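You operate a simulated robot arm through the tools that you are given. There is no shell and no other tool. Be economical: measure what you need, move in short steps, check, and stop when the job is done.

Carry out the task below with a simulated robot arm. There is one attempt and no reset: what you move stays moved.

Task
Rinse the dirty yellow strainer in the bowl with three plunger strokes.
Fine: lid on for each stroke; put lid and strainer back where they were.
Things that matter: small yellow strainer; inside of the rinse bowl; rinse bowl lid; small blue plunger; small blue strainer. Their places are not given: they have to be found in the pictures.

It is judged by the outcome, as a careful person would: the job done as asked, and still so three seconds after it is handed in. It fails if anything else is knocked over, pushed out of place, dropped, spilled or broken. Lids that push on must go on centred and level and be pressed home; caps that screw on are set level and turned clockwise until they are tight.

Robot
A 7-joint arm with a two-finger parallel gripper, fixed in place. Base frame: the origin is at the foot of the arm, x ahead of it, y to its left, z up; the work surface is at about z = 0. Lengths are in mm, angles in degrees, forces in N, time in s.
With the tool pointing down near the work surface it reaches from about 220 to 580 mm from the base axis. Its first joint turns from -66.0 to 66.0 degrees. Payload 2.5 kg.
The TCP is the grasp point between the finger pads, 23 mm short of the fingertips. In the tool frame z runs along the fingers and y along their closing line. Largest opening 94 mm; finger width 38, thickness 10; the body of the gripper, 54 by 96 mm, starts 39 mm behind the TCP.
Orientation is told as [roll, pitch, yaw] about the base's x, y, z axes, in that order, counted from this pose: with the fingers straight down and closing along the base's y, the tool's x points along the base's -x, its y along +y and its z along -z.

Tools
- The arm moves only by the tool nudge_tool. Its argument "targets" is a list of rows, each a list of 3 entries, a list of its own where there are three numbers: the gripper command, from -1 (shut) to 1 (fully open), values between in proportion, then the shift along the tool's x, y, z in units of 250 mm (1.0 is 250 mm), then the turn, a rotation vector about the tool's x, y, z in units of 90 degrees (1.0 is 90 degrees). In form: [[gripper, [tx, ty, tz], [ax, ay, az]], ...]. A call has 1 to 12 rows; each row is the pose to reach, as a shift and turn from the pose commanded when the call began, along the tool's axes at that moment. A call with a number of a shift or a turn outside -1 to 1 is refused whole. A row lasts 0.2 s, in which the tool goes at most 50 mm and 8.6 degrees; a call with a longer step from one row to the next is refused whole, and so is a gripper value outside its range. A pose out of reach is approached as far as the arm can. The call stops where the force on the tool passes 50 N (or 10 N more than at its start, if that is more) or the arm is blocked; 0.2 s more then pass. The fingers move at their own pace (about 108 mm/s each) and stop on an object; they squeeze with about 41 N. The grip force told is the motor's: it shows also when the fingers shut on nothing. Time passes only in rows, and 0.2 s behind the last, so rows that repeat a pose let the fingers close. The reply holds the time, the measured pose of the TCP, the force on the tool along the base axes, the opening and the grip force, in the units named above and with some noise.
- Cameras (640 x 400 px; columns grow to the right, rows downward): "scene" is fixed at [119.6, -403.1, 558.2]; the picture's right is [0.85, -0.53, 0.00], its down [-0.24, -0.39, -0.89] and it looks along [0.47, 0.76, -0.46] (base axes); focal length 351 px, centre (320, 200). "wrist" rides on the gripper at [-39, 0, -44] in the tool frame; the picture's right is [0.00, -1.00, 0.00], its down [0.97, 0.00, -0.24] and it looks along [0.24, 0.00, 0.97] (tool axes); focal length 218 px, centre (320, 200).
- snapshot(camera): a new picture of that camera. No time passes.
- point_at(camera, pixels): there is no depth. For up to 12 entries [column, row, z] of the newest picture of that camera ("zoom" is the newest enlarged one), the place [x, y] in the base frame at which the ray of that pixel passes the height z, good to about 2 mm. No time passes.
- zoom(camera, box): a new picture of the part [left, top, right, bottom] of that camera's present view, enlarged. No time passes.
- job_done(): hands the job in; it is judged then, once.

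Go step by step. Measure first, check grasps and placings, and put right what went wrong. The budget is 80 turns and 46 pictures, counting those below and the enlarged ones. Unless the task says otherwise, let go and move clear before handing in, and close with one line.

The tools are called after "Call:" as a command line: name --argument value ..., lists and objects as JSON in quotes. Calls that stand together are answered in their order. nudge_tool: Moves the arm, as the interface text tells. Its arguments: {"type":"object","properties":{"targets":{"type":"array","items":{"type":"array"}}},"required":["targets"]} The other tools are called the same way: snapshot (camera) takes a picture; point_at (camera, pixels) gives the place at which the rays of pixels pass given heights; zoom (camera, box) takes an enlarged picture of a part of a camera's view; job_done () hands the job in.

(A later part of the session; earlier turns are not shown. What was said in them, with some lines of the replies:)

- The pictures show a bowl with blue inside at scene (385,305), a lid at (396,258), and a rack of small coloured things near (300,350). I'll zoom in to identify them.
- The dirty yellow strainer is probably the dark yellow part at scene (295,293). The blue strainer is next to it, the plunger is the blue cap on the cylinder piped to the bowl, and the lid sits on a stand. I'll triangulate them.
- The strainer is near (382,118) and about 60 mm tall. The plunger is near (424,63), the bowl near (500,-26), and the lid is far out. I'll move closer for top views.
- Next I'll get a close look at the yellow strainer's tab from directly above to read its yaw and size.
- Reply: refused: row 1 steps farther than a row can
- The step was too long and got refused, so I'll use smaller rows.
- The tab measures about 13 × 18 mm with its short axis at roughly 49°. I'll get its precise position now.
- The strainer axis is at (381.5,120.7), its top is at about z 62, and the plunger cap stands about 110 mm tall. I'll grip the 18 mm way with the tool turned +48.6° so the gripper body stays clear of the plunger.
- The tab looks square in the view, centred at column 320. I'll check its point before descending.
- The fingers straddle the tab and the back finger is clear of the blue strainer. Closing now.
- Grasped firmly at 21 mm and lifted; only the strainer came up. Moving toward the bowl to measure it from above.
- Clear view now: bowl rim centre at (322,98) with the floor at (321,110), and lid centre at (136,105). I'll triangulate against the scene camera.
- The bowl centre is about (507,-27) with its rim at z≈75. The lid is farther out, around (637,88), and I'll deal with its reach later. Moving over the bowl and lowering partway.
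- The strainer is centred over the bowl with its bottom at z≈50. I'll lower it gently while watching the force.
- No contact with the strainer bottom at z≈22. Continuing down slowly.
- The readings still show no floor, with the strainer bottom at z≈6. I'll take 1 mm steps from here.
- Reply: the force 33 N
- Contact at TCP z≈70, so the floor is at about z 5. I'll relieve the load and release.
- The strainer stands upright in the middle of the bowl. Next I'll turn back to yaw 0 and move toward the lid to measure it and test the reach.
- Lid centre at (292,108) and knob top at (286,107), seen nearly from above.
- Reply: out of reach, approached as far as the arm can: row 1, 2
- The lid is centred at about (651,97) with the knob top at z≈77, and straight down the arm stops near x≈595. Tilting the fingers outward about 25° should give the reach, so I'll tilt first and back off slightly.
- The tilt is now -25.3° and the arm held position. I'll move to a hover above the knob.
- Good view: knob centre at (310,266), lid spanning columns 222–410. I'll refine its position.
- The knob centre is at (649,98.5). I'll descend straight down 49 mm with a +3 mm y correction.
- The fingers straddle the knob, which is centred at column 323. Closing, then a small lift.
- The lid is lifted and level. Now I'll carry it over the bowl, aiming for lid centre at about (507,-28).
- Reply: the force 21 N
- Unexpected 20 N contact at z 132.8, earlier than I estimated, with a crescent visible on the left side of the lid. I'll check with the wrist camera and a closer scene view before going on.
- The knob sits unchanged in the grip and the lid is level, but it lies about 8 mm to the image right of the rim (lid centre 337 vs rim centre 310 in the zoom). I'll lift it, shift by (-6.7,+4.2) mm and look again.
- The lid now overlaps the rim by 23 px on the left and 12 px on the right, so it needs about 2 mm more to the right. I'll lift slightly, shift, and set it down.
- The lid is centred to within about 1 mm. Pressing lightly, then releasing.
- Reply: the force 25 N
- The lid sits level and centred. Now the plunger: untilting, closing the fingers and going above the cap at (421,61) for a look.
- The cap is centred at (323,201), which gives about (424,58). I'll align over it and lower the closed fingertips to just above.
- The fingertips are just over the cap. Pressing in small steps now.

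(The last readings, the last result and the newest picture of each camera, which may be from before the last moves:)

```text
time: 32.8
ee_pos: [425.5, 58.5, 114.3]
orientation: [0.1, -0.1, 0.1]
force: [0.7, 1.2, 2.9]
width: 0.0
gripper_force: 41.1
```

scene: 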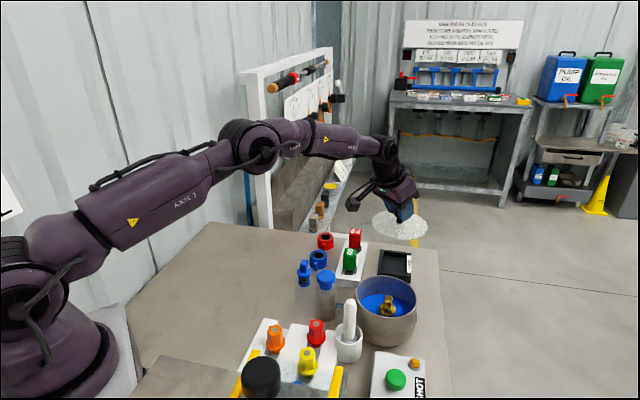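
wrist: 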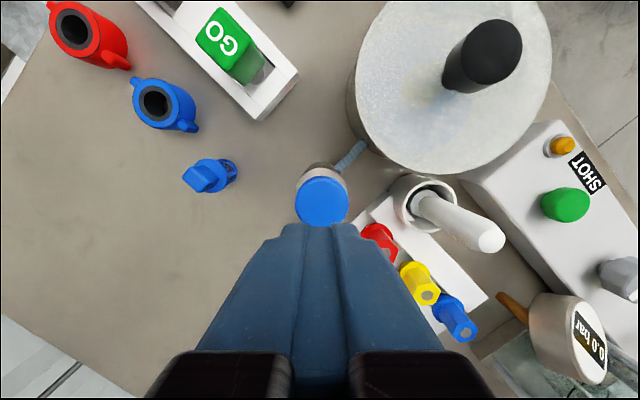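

There's a light, rising resistance, so it's a spring. Continuing to the end stop.

Call:
nudge_tool --targets '[[-1, [0, 0, 0.016], [0, 0, 0]], [-1, [0, 0, 0.032], [0, 0, 0]], [-1, [0, 0, 0.048], [0, 0, 0]]]'

Call:
zoom --camera "scene" --box '[280, 220, 400, 330]'

```text
time: 33.5
ee_pos: [426.2, 59.5, 108.7]
orientation: [0.0, -0.2, 0.0]
force: [-6.5, -1.1, 28.7]
width: 0.0
gripper_force: 41.4
stopped in row 3: the force on the tool passed its limit (the readings are from after the stop); the commanded pose is now the measured one
```

```text
3.64 times, centred on (340, 275) of scene
```

zoom: 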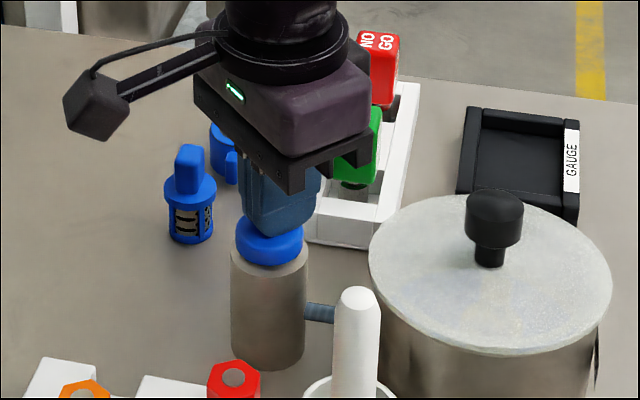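

The cap is fully down at TCP z≈109, which makes stroke 1. I'll rise 32 mm and check whether it springs back.

Call:
nudge_tool --targets '[[-1, [0, 0, -0.04], [0, 0, 0]], [-1, [0, 0, -0.08], [0, 0, 0]], [-1, [0, 0, -0.128], [0, 0, 0]], [-1, [0, 0, -0.128], [0, 0, 0]]]'

Call:
zoom --camera "scene" --box '[280, 220, 400, 330]'

```text
time: 34.5
ee_pos: [425.8, 58.7, 138.4]
orientation: [0.0, 0.1, 0.0]
force: [-0.7, -0.1, 0.2]
width: 0.0
gripper_force: 40.5
```

```text
3.64 times, centred on (340, 275) of scene
```

zoom: 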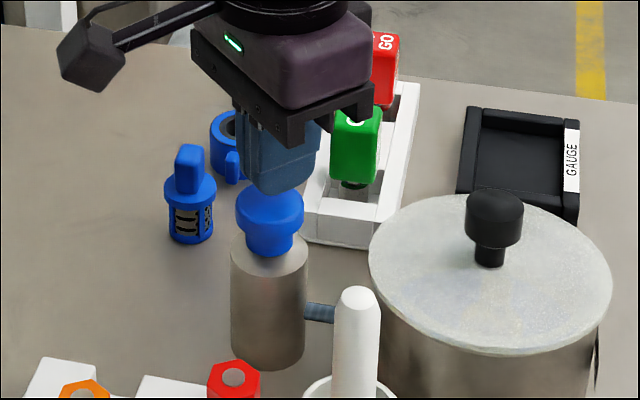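

The cap sprang back fully, and the lid is still on. Stroke 2 down and up, then stroke 3.

Call:
nudge_tool --targets '[[-1, [0, 0, 0.04], [0, 0, 0]], [-1, [0, 0, 0.08], [0, 0, 0]], [-1, [0, 0, 0.104], [0, 0, 0]], [-1, [0, 0, 0.12], [0, 0, 0]], [-1, [0, 0, 0.128], [0, 0, 0]]]'

Call:
nudge_tool --targets '[[-1, [0, 0, -0.04], [0, 0, 0]], [-1, [0, 0, -0.08], [0, 0, 0]], [-1, [0, 0, -0.124], [0, 0, 0]], [-1, [0, 0, -0.124], [0, 0, 0]], [-1, [0, 0, -0.124], [0, 0, 0]]]'

Call:
nudge_tool --targets '[[-1, [0, 0, 0.04], [0, 0, 0]], [-1, [0, 0, 0.08], [0, 0, 0]], [-1, [0, 0, 0.104], [0, 0, 0]], [-1, [0, 0, 0.12], [0, 0, 0]], [-1, [0, 0, 0.128], [0, 0, 0]]]'

Call:
nudge_tool --targets '[[-1, [0, 0, -0.04], [0, 0, 0]], [-1, [0, 0, -0.08], [0, 0, 0]], [-1, [0, 0, -0.124], [0, 0, 0]], [-1, [0, 0, -0.3], [0, 0, 0]], [-1, [0, 0, -0.45], [0, 0, 0]]]'

```text
time: 35.7
ee_pos: [425.8, 58.5, 108.5]
orientation: [0.1, -0.1, -0.1]
force: [-12.5, -1.1, 33.6]
width: 0.2
gripper_force: 41.6
```

```text
time: 36.9
ee_pos: [426.1, 59.8, 139.7]
orientation: [0.0, 0.0, 0.0]
force: [-0.1, 0.0, -0.6]
width: 0.0
gripper_force: 40.5
```

```text
time: 38.2
ee_pos: [424.8, 60.3, 109.4]
orientation: [0.0, -0.2, 0.1]
force: [-6.5, -2.3, 27.0]
width: 0.1
gripper_force: 41.0
stopped in row 5: the force on the tool passed its limit (the readings are from after the stop); the commanded pose is now the measured one
```

```text
time: 39.4
ee_pos: [424.2, 59.1, 220.8]
orientation: [-0.2, 0.1, 0.0]
force: [0.0, 0.9, 0.2]
width: 0.0
gripper_force: 40.7
```

Three full strokes are done, each with the lid on. Now I'll go back for the lid with the same tilted approach.

Call:
nudge_tool --targets '[[0.28, [-0.076, -0.086, 0.02], [0, -0.07, 0]], [0.28, [-0.152, -0.171, 0.04], [0, -0.14, 0]], [0.28, [-0.228, -0.257, 0.06], [0, -0.21, 0]], [0.28, [-0.303, -0.343, 0.083], [0, -0.28, 0]]]'

Call:
snapshot --camera "wrist"

```text
time: 40.4
ee_pos: [499.8, -24.7, 199.9]
orientation: [-0.1, -25.2, 0.1]
force: [0.5, 0.3, 0.5]
width: 60.2
gripper_force: 0.1
```

```text
5 pictures are left
```

wrist: 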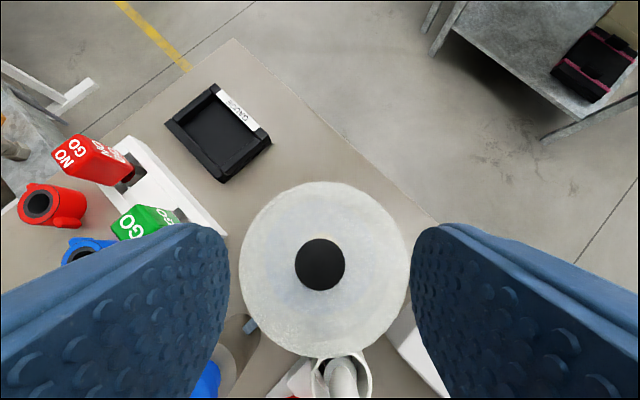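

The knob is centred at (320,264). I'll check the tray centre for reference, then descend and grip.

Call:
point_at --camera "wrist" --pixels '[[218, 133, 20], [218, 133, 30], [320, 264, 130], [320, 264, 140]]'

Call:
nudge_tool --targets '[[0.28, [0.038, 0, 0.081], [0, 0, 0]], [0.28, [0.077, 0, 0.163], [0, 0, 0]], [0.28, [0.115, 0, 0.244], [0, 0, 0]]]'

Call:
nudge_tool --targets '[[-1, [0, 0, 0], [0, 0, 0]], [-1, [0, 0, 0], [0, 0, 0]], [-1, [0, 0, 0], [0, 0, 0]]]'

Call:
nudge_tool --targets '[[-1, [-0.017, 0, -0.036], [0, 0, 0]], [-1, [-0.051, 0, -0.109], [0, 0, 0]], [-1, [-0.075, 0, -0.16], [0, 0, 0]]]'

```text
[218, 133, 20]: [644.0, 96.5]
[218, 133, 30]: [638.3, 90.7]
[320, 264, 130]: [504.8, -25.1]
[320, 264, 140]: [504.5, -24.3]
```

```text
time: 41.2
ee_pos: [499.5, -24.8, 134.5]
orientation: [-0.1, -25.2, 0.0]
force: [0.7, 0.0, -0.3]
width: 60.2
gripper_force: 0.1
```

```text
time: 42.0
ee_pos: [500.6, -25.3, 134.9]
orientation: [-0.2, -25.2, -0.1]
force: [1.5, 0.1, 2.7]
width: 28.2
gripper_force: 40.9
```

```text
time: 42.8
ee_pos: [501.7, -25.3, 176.7]
orientation: [-0.1, -25.0, 0.0]
force: [0.2, -0.1, -0.8]
width: 28.3
gripper_force: 41.0
```

Lid gripped and lifted. Carrying it back over its tray along the same path.

Call:
nudge_tool --targets '[[-1, [-0.105, 0.1, 0.049], [0, 0, 0]], [-1, [-0.209, 0.2, 0.098], [0, 0, 0]], [-1, [-0.314, 0.299, 0.148], [0, 0, 0]], [-1, [-0.418, 0.399, 0.197], [0, 0, 0]], [-1, [-0.523, 0.499, 0.246], [0, 0, 0]]]'

Call:
nudge_tool --targets '[[-1, [0.068, 0, 0.145], [0, 0, 0]], [-1, [0.136, 0, 0.29], [0, 0, 0]], [-1, [0.155, 0, 0.33], [0, 0, 0]]]'

```text
time: 44.0
ee_pos: [647.7, 99.3, 175.4]
orientation: [-0.1, -25.1, 0.0]
force: [0.3, -0.2, -0.5]
width: 28.2
gripper_force: 40.6
```

```text
time: 44.8
ee_pos: [647.2, 98.6, 84.6]
orientation: [-0.1, -25.1, 0.0]
force: [-0.5, -0.5, -0.7]
width: 28.1
gripper_force: 41.0
```

At z 84.6 and aligned within about 1 mm. Lowering gently to contact.

Call:
nudge_tool --targets '[[-1, [0.007, 0.002, 0.006], [0, 0, 0]], [-1, [0.0104, 0.002, 0.0128], [0, 0, 0]]]'

Call:
nudge_tool --targets '[[-1, [0.0034, 0, 0.0072], [0, 0, 0]], [-1, [0.0051, 0, 0.0109], [0, 0, 0]]]'

Call:
nudge_tool --targets '[[-1, [0.0034, 0, 0.0072], [0, 0, 0]], [-1, [0.0034, 0, 0.0072], [0, 0, 0]]]'

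```text
time: 45.4
ee_pos: [647.0, 98.3, 82.3]
orientation: [-0.1, -25.4, 0.0]
force: [-1.0, -0.9, 4.5]
width: 27.8
gripper_force: 40.7
```

```text
time: 46.0
ee_pos: [646.2, 98.8, 81.6]
orientation: [-0.1, -25.6, 0.0]
force: [-4.5, -3.2, 20.0]
width: 28.1
gripper_force: 41.3
```

```text
time: 46.6
ee_pos: [645.9, 100.6, 81.3]
orientation: [0.0, -25.7, 0.0]
force: [-5.1, -4.8, 26.1]
width: 28.1
gripper_force: 40.8
```

Contact at 81–82 fits the regrasp height (the grip is about 5 mm higher on the knob). I'll check the seating in the scene view before releasing.

Call:
zoom --camera "scene" --box '[340, 230, 440, 300]'

```text
5.71 times, centred on (390, 265) of scene
```

zoom: 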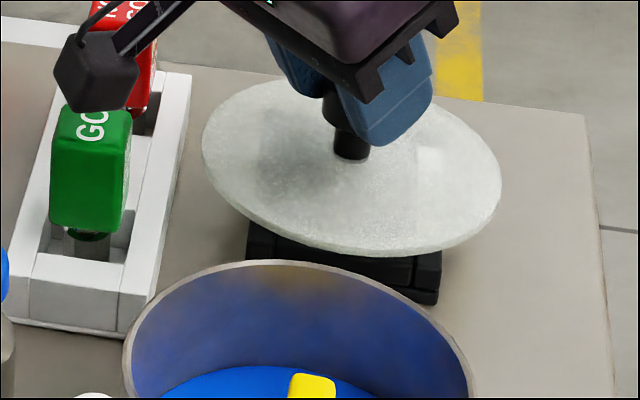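

The strainer now shows clean bright yellow. The lid is within 2 px of its original outline, with the near edge slightly high from the grip's pressure. I'll relieve the load, release and let it settle.

Call:
nudge_tool --targets '[[-1, [-0.004, 0, -0.009], [0, 0, 0]], [-0.5, [-0.004, 0, -0.009], [0, 0, 0]], [-0.2, [-0.004, 0, -0.009], [0, 0, 0]], [0.28, [-0.004, 0, -0.009], [0, 0, 0]], [0.28, [-0.004, 0, -0.009], [0, 0, 0]]]'

Call:
nudge_tool --targets '[[0.28, [-0.034, 0, -0.072], [0, 0, 0]], [0.28, [-0.1, 0, -0.21], [0, 0, 0]], [0.28, [-0.17, 0, -0.36], [0, 0, 0]]]'

Call:
zoom --camera "scene" --box '[340, 230, 440, 300]'

```text
time: 47.8
ee_pos: [644.6, 100.0, 78.5]
orientation: [-0.1, -25.1, 0.0]
force: [0.7, 0.3, 0.0]
width: 60.1
gripper_force: 0.0
```

```text
time: 48.6
ee_pos: [645.5, 98.8, 176.7]
orientation: [0.0, -25.1, 0.0]
force: [-0.2, 1.0, -0.8]
width: 60.5
gripper_force: 0.0
```

```text
5.71 times, centred on (390, 265) of scene
```

zoom: 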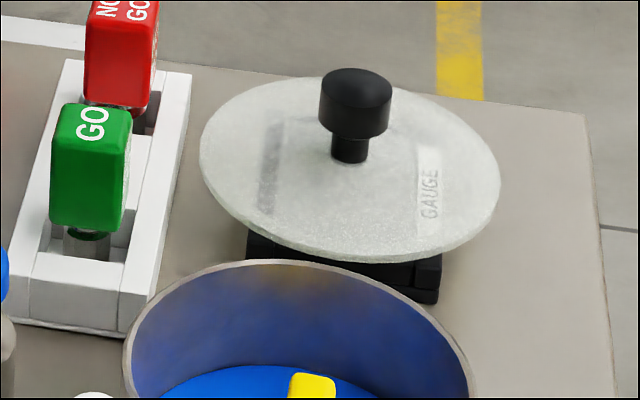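

The lid is back flat within about 2 mm of where it was, and I'm clear of it. Next I'll untilt, yaw to -48.6° and hover above the strainer.

Call:
nudge_tool --targets '[[0.06, [0.055, -0.069, -0.085], [0, 0.07, 0]], [0.06, [0.11, -0.138, -0.169], [0, 0.14, 0]], [0.06, [0.164, -0.207, -0.254], [0, 0.21, 0]], [0.06, [0.219, -0.276, -0.338], [0, 0.28, 0]]]'

Call:
nudge_tool --targets '[[0.06, [0.035, -0.037, 0.017], [0, 0, 0.09]], [0.06, [0.07, -0.074, 0.033], [0, 0, 0.18]], [0.06, [0.105, -0.112, 0.05], [0, 0, 0.27]], [0.06, [0.14, -0.149, 0.067], [0, 0, 0.36]], [0.06, [0.175, -0.186, 0.083], [0, 0, 0.45]], [0.06, [0.21, -0.223, 0.1], [0, 0, 0.54]]]'

Call:
snapshot --camera "wrist"

```text
time: 49.6
ee_pos: [560.9, 30.0, 230.8]
orientation: [0.0, 0.2, 0.0]
force: [0.1, 0.5, 0.0]
width: 49.6
gripper_force: 0.1
```

```text
time: 51.0
ee_pos: [506.9, -26.8, 205.3]
orientation: [-0.2, -0.1, -48.8]
force: [0.1, 0.7, 0.1]
width: 49.8
gripper_force: 0.0
```

```text
2 pictures are left
```

wrist: 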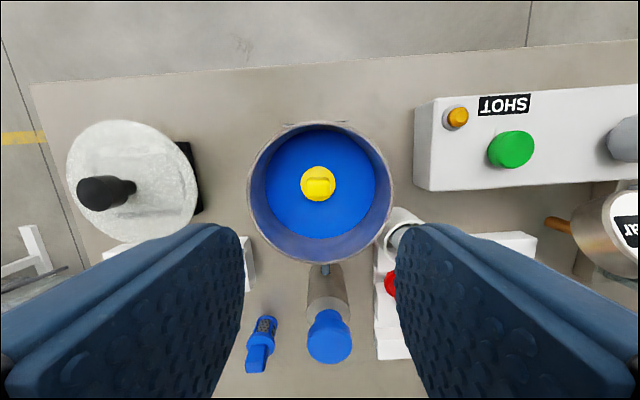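

The strainer stands clean and upright at (318,185) with its orientation unchanged. Checking its point.

Call:
point_at --camera "wrist" --pixels '[[319, 187, 67], [319, 187, 60], [318, 184, 42]]'

Call:
nudge_tool --targets '[[0.06, [0, 0, 0.16], [0, 0, 0]], [0.06, [0, 0, 0.32], [0, 0, 0]], [0.06, [0, 0, 0.4], [0, 0, 0]]]'

```text
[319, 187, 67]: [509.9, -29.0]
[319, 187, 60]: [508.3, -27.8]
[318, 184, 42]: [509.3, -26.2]
```

```text
time: 51.8
ee_pos: [506.1, -27.4, 105.0]
orientation: [-0.2, 0.1, -48.6]
force: [0.6, 0.0, -1.2]
width: 49.5
gripper_force: 0.0
```

The tab offset matches the original grasp within about 1 mm. Descending to z≈70 and gripping.

Call:
nudge_tool --targets '[[0.06, [0, 0, 0.07], [0, 0, 0]], [0.06, [0, 0, 0.14], [0, 0, 0]]]'

Call:
nudge_tool --targets '[[-1, [0, 0, 0], [0, 0, 0]], [-1, [0, 0, 0], [0, 0, 0]], [-1, [0, 0, 0], [0, 0, 0]]]'

Call:
nudge_tool --targets '[[-1, [0, 0, -0.1], [0, 0, 0]], [-1, [0, 0, -0.28], [0, 0, 0]], [-1, [0, 0, -0.46], [0, 0, 0]], [-1, [0, 0, -0.64], [0, 0, 0]]]'

```text
time: 52.4
ee_pos: [505.1, -28.2, 70.7]
orientation: [-0.1, 0.0, -48.6]
force: [1.1, 0.0, -0.1]
width: 49.8
gripper_force: 0.0
```

```text
time: 53.2
ee_pos: [505.9, -28.1, 70.8]
orientation: [-0.1, 0.0, -48.6]
force: [-0.3, 0.3, 0.6]
width: 21.0
gripper_force: 41.0
```

```text
time: 54.2
ee_pos: [505.6, -25.3, 230.8]
orientation: [-0.1, 0.0, -48.6]
force: [0.6, -0.5, 0.3]
width: 20.7
gripper_force: 41.2
```

Strainer held at 21 mm and lifted. Carrying it back to (379.2,122.7) at safe height, then lowering.

Call:
nudge_tool --targets '[[-1, [0.156, 0.003, 0], [0, 0, 0]], [-1, [0.313, 0.006, 0], [0, 0, 0]], [-1, [0.469, 0.009, 0], [0, 0, 0]], [-1, [0.626, 0.012, 0], [0, 0, 0]], [-1, [0.782, 0.015, 0], [0, 0, 0]], [-1, [0.782, 0.015, 0], [0, 0, 0]]]'

Call:
nudge_tool --targets '[[-1, [0, 0, 0.16], [0, 0, 0]], [-1, [0, 0, 0.32], [0, 0, 0]], [-1, [0, 0, 0.48], [0, 0, 0]], [-1, [0, 0, 0.6], [0, 0, 0]]]'

```text
time: 55.6
ee_pos: [380.7, 123.9, 230.7]
orientation: [-0.2, 0.0, -48.6]
force: [-0.4, -1.0, 0.5]
width: 20.9
gripper_force: 41.4
```

```text
time: 56.6
ee_pos: [380.9, 122.2, 81.0]
orientation: [0.0, -0.1, -48.6]
force: [0.1, -0.2, -0.4]
width: 20.8
gripper_force: 41.1
```

At z 81 and within about 2 mm. Lowering to contact in small steps with a small correction.

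Call:
nudge_tool --targets '[[-1, [0.0034, -0.004, 0.02], [0, 0, 0]], [-1, [0.0034, -0.004, 0.04], [0, 0, 0]], [-1, [0.0034, -0.004, 0.052], [0, 0, 0]]]'

Call:
nudge_tool --targets '[[-1, [0, 0, 0.004], [0, 0, 0]], [-1, [0, 0, 0.007], [0, 0, 0]]]'

```text
time: 57.4
ee_pos: [379.5, 125.0, 67.8]
orientation: [-0.1, 0.1, -48.6]
force: [0.0, -0.2, 0.7]
width: 20.8
gripper_force: 40.8
```

```text
time: 58.0
ee_pos: [379.2, 123.3, 66.5]
orientation: [-0.1, -0.1, -48.6]
force: [-0.7, 0.6, 0.0]
width: 20.9
gripper_force: 40.6
```

Call:
nudge_tool --targets '[[-1, [0, 0, 0.004], [0, 0, 0]], [-1, [0, 0, 0.006], [0, 0, 0]]]'

```text
time: 58.6
ee_pos: [379.1, 123.7, 63.9]
orientation: [-0.1, 0.0, -48.6]
force: [-0.4, -1.2, -0.1]
width: 20.7
gripper_force: 41.3
```

Still no contact; going down another 1 mm at a time.

Call:
nudge_tool --targets '[[-1, [0, 0, 0.003], [0, 0, 0]], [-1, [0, 0, 0.005], [0, 0, 0]]]'

```text
time: 59.2
ee_pos: [378.8, 123.8, 63.4]
orientation: [-0.1, 0.0, -48.5]
force: [-2.5, -1.1, 18.2]
width: 20.7
gripper_force: 40.9
```

Contact at z≈63.5: the strainer is on the table. I'll relieve the load, release and rise straight up.

Call:
nudge_tool --targets '[[-1, [0, 0, -0.004], [0, 0, 0]], [-0.4, [0, 0, -0.004], [0, 0, 0]], [0.06, [0, 0, -0.004], [0, 0, 0]], [0.06, [0, 0, -0.004], [0, 0, 0]]]'

Call:
nudge_tool --targets '[[0.06, [0, 0, -0.12], [0, 0, 0]], [0.06, [0, 0, -0.3], [0, 0, 0]], [0.06, [0, 0, -0.48], [0, 0, 0]], [0.06, [0, 0, -0.66], [0, 0, 0]]]'

Call:
zoom --camera "scene" --box '[230, 220, 440, 400]'

```text
time: 60.2
ee_pos: [378.7, 123.2, 63.5]
orientation: [-0.1, -0.1, -48.6]
force: [0.2, 0.9, -0.9]
width: 49.7
gripper_force: 0.1
```

```text
time: 61.2
ee_pos: [376.9, 123.9, 228.0]
orientation: [-0.1, 0.1, -48.6]
force: [0.0, 0.1, 0.3]
width: 50.0
gripper_force: 0.1
```

```text
2.22 times, centred on (335, 310) of scene
```

zoom: 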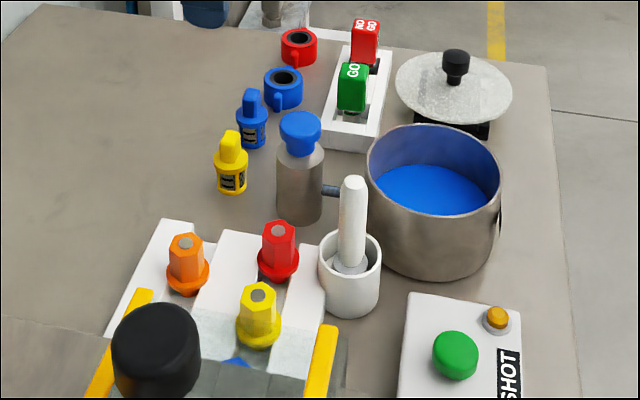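

The scene matches the start: the clean strainer stands at zoom (231,162), about 2 px from where it was. The lid is on its tray, the plunger is up and the arm is clear, so I'm handing in.

Call:
job_done

```text
The job is handed in.
```

The yellow strainer was rinsed with three full plunger strokes, lid on for each, and came out clean; the lid and strainer are back within about 2 mm of where they started.
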